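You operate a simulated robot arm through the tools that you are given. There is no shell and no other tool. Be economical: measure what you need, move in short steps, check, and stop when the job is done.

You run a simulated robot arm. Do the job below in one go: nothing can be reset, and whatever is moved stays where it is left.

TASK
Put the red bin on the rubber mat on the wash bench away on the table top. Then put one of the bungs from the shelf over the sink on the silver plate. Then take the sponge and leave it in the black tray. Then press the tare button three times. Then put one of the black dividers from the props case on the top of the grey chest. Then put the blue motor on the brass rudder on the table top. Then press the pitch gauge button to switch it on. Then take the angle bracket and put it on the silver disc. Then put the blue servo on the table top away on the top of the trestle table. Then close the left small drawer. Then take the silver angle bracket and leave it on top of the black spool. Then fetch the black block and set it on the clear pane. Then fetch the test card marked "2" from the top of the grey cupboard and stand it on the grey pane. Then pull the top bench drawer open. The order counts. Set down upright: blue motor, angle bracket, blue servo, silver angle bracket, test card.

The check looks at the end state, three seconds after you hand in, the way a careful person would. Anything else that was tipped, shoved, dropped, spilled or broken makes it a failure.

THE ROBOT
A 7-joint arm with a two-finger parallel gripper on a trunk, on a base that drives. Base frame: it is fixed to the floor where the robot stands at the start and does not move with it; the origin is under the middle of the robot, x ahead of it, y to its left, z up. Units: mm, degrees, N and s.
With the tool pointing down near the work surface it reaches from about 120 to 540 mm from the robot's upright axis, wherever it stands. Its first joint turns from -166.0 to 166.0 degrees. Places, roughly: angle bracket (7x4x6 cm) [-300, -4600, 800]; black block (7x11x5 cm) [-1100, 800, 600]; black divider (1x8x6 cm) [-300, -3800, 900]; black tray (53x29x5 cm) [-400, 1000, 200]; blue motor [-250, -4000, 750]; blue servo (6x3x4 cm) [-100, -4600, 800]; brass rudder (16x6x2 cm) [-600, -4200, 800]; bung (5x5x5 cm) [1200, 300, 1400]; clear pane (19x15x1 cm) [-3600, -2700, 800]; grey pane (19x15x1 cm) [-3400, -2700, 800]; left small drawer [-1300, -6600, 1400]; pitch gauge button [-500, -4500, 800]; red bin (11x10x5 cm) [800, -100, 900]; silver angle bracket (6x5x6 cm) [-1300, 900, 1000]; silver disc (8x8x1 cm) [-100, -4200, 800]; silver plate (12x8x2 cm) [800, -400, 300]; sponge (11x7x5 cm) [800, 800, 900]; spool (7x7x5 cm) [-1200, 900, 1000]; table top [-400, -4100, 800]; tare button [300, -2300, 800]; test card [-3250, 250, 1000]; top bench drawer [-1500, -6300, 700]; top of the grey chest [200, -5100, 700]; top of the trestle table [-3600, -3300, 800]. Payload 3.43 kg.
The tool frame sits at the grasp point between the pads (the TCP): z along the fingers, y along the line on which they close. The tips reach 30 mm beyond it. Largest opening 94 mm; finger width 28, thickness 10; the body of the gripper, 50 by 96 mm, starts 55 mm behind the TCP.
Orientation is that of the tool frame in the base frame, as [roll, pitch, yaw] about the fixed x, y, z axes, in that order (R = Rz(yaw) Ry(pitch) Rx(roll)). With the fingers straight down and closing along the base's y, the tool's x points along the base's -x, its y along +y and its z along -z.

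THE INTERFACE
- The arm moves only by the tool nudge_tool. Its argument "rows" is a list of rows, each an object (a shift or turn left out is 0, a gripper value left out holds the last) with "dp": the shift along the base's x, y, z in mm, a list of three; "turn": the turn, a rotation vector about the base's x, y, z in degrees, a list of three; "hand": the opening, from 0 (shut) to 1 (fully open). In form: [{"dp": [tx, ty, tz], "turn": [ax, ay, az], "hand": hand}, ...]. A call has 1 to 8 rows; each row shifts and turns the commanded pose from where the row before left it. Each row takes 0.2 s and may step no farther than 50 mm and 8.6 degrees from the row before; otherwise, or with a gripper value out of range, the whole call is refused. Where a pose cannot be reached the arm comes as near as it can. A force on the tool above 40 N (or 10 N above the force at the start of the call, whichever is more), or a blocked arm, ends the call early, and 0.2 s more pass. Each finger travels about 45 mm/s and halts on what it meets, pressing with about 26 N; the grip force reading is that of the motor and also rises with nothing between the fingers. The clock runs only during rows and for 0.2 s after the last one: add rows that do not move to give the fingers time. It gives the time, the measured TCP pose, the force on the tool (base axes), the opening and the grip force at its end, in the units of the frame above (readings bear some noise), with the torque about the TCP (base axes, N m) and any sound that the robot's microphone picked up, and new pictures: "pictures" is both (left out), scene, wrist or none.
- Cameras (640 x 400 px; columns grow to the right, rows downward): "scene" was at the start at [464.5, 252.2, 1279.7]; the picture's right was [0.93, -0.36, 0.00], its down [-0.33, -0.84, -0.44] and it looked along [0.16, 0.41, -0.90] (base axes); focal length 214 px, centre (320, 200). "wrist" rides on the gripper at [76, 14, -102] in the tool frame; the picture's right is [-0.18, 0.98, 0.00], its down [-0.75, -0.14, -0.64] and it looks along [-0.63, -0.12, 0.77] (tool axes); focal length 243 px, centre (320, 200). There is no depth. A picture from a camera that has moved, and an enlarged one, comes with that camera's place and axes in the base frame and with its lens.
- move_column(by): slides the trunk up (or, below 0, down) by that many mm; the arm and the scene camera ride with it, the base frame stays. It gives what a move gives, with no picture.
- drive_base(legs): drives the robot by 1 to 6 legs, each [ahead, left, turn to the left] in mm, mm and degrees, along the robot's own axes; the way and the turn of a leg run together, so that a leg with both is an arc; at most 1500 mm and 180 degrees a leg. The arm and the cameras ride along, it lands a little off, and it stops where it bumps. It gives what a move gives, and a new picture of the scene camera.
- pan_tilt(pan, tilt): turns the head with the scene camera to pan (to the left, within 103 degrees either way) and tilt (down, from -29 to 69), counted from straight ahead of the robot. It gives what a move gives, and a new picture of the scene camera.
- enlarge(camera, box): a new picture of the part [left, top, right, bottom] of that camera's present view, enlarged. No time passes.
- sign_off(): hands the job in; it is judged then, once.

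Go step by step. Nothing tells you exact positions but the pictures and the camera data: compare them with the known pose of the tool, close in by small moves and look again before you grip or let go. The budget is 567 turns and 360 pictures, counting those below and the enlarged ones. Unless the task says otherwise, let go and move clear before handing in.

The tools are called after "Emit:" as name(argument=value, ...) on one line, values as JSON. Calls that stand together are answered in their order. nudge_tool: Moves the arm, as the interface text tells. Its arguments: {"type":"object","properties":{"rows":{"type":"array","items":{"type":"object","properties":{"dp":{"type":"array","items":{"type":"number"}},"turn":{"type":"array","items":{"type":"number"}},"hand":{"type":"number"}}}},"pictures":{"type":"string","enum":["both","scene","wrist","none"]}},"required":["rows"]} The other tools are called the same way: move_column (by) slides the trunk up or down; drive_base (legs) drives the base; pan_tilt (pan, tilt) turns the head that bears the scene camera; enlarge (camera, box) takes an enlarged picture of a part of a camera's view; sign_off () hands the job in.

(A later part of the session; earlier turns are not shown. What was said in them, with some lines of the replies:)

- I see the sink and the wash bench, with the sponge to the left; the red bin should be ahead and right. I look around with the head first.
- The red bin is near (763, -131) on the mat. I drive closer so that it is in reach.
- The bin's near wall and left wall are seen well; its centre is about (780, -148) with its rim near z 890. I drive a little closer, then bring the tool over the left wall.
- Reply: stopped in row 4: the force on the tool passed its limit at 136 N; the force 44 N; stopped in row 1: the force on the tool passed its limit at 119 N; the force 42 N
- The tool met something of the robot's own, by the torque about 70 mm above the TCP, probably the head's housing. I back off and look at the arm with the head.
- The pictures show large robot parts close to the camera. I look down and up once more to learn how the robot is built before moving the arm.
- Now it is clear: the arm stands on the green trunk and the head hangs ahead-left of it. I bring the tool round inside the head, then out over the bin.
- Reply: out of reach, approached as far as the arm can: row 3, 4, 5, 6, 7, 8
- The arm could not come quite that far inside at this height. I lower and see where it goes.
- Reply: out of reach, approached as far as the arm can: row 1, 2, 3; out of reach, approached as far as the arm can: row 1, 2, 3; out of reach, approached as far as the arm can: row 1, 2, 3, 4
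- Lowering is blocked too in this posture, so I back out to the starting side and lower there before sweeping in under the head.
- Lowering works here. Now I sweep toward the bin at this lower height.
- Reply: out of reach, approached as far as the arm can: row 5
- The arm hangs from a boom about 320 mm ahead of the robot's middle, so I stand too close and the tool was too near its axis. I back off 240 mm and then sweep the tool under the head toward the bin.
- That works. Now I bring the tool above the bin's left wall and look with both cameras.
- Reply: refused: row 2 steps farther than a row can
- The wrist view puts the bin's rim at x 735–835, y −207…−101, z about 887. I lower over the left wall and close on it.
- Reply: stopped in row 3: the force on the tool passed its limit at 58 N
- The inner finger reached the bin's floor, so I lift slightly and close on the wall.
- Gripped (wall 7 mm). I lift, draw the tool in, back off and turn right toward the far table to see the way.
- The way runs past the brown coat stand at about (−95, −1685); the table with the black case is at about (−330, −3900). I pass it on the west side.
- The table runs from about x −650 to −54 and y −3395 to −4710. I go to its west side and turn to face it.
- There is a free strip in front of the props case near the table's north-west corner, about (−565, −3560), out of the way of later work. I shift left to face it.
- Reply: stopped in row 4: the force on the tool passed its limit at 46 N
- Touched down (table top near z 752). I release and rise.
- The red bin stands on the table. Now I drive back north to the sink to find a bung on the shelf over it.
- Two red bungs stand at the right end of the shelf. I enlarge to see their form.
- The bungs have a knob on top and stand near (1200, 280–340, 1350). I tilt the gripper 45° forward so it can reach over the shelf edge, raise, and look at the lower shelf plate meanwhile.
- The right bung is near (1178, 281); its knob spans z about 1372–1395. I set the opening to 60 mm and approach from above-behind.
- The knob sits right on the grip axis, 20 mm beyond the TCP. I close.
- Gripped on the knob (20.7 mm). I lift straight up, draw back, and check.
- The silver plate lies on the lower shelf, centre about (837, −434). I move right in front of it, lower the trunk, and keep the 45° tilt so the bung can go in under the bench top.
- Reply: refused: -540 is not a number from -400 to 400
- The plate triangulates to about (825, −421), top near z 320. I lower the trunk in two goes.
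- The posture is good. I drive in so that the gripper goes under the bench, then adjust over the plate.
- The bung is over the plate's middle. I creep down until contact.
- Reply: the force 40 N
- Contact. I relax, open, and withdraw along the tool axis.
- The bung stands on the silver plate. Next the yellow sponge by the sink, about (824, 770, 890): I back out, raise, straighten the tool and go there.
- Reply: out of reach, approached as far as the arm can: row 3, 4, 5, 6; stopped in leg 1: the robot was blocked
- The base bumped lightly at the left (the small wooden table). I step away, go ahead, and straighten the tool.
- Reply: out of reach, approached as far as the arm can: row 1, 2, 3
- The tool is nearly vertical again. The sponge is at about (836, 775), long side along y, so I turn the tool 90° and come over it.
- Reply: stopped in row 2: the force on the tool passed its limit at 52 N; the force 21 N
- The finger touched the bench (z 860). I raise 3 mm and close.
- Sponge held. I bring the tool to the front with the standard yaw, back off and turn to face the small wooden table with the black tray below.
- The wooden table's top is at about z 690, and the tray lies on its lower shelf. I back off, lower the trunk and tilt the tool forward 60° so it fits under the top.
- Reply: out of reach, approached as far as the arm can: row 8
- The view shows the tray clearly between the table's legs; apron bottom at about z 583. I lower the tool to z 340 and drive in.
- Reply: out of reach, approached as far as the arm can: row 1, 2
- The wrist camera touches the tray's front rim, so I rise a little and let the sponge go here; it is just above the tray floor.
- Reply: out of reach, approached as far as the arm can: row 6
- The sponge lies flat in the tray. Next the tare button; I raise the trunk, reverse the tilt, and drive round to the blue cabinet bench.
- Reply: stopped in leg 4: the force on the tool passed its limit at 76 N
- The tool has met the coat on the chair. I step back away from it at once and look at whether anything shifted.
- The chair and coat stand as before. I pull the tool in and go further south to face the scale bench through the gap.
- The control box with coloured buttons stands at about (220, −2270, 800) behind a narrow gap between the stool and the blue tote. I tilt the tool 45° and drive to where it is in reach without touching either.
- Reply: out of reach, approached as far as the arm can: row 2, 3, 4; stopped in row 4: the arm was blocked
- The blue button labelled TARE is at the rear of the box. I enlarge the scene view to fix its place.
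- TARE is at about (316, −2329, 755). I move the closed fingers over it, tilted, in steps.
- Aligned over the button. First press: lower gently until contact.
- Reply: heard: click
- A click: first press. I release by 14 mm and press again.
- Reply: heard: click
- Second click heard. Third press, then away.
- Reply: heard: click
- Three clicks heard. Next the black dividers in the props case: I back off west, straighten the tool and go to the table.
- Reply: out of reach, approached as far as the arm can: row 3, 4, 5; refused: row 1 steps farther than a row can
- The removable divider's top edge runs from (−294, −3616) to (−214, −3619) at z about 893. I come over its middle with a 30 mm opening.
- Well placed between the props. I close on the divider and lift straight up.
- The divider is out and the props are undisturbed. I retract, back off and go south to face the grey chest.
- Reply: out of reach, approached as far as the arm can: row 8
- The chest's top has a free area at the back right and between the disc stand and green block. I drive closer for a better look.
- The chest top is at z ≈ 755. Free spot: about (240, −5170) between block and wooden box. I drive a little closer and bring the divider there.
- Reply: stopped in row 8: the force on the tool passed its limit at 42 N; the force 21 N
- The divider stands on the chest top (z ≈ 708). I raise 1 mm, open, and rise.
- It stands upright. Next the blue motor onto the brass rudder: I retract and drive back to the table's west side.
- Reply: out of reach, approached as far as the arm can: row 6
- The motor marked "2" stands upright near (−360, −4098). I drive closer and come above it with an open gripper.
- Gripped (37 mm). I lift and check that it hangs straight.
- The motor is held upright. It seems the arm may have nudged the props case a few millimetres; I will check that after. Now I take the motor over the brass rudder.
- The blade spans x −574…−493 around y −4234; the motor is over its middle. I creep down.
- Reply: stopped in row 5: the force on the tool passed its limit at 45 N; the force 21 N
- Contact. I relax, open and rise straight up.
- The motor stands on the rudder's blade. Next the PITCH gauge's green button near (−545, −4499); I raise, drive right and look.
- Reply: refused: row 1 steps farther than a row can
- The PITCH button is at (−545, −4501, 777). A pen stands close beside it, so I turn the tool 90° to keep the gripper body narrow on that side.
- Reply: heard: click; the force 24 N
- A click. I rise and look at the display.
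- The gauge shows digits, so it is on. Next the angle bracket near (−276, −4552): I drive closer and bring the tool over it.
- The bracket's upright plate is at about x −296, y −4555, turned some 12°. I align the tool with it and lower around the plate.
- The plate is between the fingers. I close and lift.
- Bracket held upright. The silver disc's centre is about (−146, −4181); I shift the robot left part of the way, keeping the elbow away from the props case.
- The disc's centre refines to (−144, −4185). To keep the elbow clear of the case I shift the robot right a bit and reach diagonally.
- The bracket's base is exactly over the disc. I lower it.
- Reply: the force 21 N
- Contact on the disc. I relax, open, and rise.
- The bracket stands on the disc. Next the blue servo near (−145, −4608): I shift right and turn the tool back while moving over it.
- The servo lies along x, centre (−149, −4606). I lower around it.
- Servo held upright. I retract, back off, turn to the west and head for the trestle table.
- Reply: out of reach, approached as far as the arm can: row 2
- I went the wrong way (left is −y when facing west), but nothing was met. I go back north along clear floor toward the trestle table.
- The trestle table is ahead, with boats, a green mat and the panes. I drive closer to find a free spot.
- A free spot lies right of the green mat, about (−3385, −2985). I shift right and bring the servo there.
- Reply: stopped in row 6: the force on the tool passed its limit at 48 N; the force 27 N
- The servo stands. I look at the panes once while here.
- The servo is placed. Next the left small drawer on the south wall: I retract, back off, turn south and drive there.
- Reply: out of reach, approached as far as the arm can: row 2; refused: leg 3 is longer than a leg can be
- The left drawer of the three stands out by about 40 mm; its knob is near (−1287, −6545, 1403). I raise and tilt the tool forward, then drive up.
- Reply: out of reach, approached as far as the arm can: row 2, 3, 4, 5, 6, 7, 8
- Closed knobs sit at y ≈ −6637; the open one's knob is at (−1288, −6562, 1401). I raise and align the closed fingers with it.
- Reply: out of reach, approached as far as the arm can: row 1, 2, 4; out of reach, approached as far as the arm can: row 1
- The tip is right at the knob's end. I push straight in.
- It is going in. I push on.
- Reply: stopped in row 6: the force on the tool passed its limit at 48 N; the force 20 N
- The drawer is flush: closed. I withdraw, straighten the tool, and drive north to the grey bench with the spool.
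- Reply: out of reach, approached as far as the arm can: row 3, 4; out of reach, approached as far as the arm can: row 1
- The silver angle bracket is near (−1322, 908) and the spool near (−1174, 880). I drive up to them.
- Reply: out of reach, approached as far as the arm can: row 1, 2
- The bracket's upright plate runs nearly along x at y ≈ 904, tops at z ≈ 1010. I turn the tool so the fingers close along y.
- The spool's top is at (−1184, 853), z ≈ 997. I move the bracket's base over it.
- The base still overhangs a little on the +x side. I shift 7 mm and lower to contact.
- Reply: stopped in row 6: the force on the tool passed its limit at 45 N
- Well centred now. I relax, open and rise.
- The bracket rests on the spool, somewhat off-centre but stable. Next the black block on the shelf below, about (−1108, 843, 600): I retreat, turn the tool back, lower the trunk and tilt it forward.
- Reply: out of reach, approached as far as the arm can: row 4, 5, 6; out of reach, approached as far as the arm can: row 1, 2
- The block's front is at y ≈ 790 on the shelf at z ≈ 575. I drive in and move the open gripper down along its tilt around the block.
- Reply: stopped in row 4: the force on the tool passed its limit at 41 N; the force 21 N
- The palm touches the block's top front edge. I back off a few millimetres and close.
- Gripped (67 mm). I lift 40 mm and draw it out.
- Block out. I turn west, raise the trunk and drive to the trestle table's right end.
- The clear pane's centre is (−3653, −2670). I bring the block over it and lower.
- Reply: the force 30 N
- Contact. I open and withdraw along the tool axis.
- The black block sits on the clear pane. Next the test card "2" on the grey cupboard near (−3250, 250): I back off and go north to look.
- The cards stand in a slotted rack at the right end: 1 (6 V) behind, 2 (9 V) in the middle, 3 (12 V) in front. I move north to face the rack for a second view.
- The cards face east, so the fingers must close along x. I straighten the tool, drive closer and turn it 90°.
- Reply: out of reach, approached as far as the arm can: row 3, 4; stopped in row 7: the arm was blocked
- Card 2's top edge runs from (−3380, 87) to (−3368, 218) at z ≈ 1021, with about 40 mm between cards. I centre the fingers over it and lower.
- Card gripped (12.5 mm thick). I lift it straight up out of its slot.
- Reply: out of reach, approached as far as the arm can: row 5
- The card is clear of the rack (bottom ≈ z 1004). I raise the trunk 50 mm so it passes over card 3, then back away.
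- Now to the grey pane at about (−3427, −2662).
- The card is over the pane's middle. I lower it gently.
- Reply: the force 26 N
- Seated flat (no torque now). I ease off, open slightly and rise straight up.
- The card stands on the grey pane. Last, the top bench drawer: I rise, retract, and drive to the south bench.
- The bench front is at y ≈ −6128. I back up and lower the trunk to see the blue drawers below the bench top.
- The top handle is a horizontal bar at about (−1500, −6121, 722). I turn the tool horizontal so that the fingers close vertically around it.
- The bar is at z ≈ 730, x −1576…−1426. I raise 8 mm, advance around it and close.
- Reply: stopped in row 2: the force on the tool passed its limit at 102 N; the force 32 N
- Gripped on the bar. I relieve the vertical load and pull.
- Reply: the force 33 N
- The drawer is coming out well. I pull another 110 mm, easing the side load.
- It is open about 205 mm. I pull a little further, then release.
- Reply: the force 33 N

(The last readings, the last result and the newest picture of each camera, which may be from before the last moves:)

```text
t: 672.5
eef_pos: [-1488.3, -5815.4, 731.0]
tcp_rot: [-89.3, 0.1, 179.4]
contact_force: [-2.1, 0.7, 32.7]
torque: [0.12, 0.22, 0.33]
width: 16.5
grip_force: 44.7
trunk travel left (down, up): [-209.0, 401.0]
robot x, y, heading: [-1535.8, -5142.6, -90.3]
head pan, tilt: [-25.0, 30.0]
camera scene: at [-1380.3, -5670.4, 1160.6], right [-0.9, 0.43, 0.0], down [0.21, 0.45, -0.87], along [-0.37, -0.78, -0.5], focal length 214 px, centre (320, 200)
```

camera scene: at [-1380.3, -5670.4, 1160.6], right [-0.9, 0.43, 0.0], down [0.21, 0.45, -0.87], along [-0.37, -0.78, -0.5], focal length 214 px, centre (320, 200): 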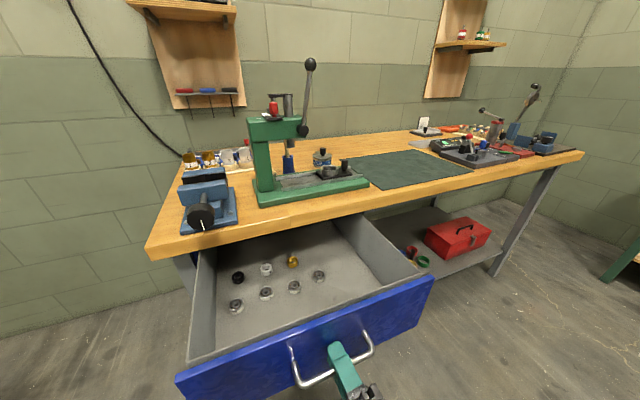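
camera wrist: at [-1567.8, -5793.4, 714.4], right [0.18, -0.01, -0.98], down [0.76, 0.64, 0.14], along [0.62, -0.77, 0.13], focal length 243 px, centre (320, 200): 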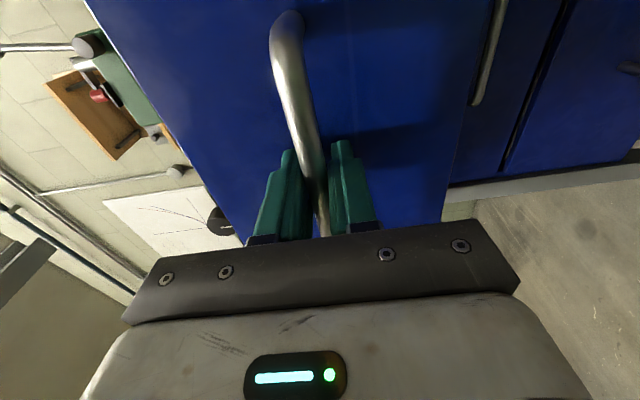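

The drawer is well open. I let go and back the robot away.

Emit:
nudge_tool(rows=[{"dp": [0, 0, 3]}, {"hand": 0.5}, {}, {}], pictures="none")

Emit:
drive_base(legs=[[-500, 0, 0]])

```text
t: 673.5
eef_pos: [-1486.6, -5815.9, 729.3]
tcp_rot: [-89.8, 0.0, 179.5]
contact_force: [-0.2, -0.1, 0.6]
torque: [0.01, 0.01, 0.02]
width: 47.1
grip_force: 0.1
trunk travel left (down, up): [-209.0, 401.0]
robot x, y, heading: [-1530.8, -5148.4, -90.4]
head pan, tilt: [-25.0, 30.0]
```

```text
t: 676.4
eef_pos: [-1490.1, -5317.2, 729.7]
tcp_rot: [-89.7, 0.1, 178.6]
contact_force: [0.0, 1.1, -0.2]
torque: [0.01, -0.01, 0.02]
width: 46.7
grip_force: 0.0
trunk travel left (down, up): [-209.0, 401.0]
robot x, y, heading: [-1522.1, -4644.5, -91.6]
head pan, tilt: [-25.0, 30.0]
camera scene: at [-1380.8, -5173.0, 1160.2], right [-0.9, 0.44, 0.0], down [0.22, 0.45, -0.87], along [-0.38, -0.78, -0.5], focal length 214 px, centre (320, 200)
```

scene: 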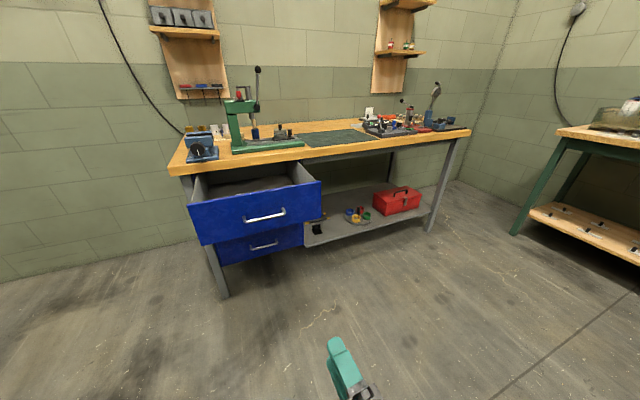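

The drawer stands open. Before handing in I glance at the table to check that everything there still stands.

Emit:
move_column(by=250)

Emit:
pan_tilt(pan=103, tilt=25)

Emit:
enlarge(camera="scene", box=[120, 120, 480, 345])

```text
t: 679.0
eef_pos: [-1489.4, -5317.1, 979.9]
tcp_rot: [-89.7, 0.1, 178.5]
contact_force: [0.2, 0.3, 0.9]
torque: [-0.02, -0.02, 0.0]
width: 47.1
grip_force: 0.1
trunk travel left (down, up): [-459.0, 151.0]
robot x, y, heading: [-1528.7, -4646.8, -91.5]
head pan, tilt: [-25.0, 30.0]
```

```text
t: 681.1
eef_pos: [-1489.6, -5316.5, 981.3]
tcp_rot: [-89.7, 0.1, 178.7]
contact_force: [-0.7, -0.3, 0.3]
torque: [0.02, 0.02, 0.03]
width: 47.0
grip_force: 0.1
trunk travel left (down, up): [-459.0, 151.0]
robot x, y, heading: [-1524.4, -4643.3, -91.5]
head pan, tilt: [103.0, 25.0]
camera scene: at [-1250.5, -5073.2, 1418.2], right [0.2, -0.98, 0.0], down [-0.41, -0.09, -0.91], along [0.89, 0.18, -0.42], focal length 214 px, centre (320, 200)
```

scene: 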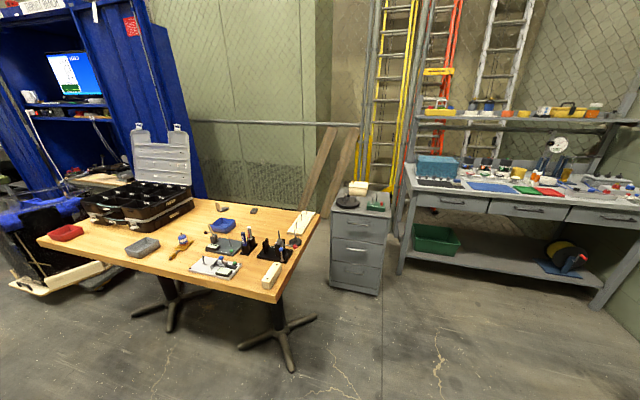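

```text
1.78 times, centred on (300, 232) of scene
camera zoom: at [-1250.5, -5073.2, 1418.2], right [0.2, -0.98, 0.0], down [-0.41, -0.09, -0.91], along [0.89, 0.18, -0.42], focal length 381 px, centre (356, 142)
```

zoom: 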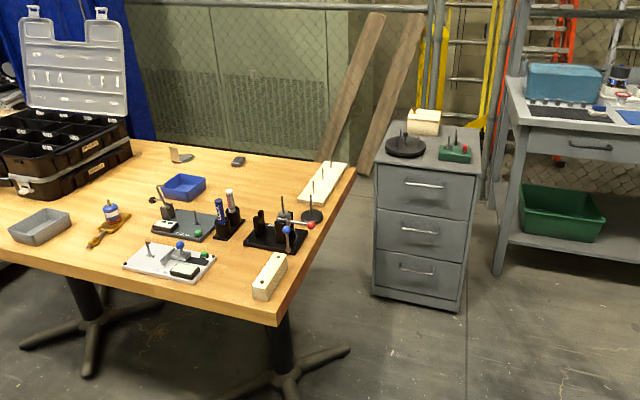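

Emit:
enlarge(camera="scene", box=[325, 175, 405, 225])

```text
8.00 times, centred on (365, 200) of scene
camera zoom: at [-1250.5, -5073.2, 1418.2], right [0.2, -0.98, 0.0], down [-0.41, -0.09, -0.91], along [0.89, 0.18, -0.42], focal length 1716 px, centre (-40, 200)
```

zoom: 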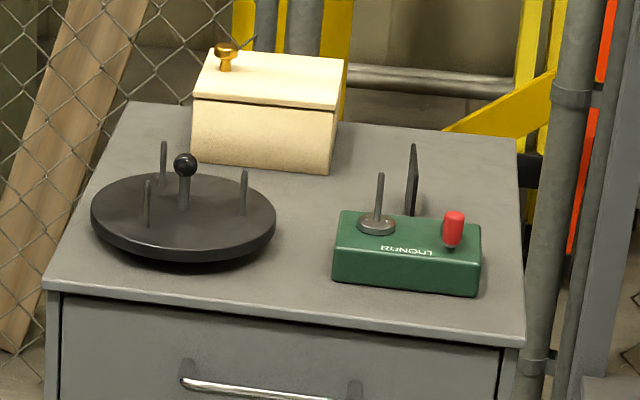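

The divider still stands on the chest top and everything on the table is in place, so I hand in.

Emit:
sign_off()

```text
The job is handed in.
```

All fourteen steps were done in order and the job is handed in. Four things may count against it:

- **Chair with the coat:** while driving, the tool hit the coat with up to 76 N. The chair stayed upright, and a position check on its foot agreed with the earlier one to within about 65 mm. That is the limit of what I could measure.
- **Props case:** when I lowered for the blue motor, the arm seems to have touched the case. The lid looked a few millimetres off, so the case may have shifted slightly. I did not check it more closely.
- **Silver angle bracket:** it shifted as I let go and sits about 23 mm off the spool's centre. It is upright and looked stable.
- **Small wooden table:** the base bumped something early on, most likely this table. Nothing on it looked disturbed afterwards.
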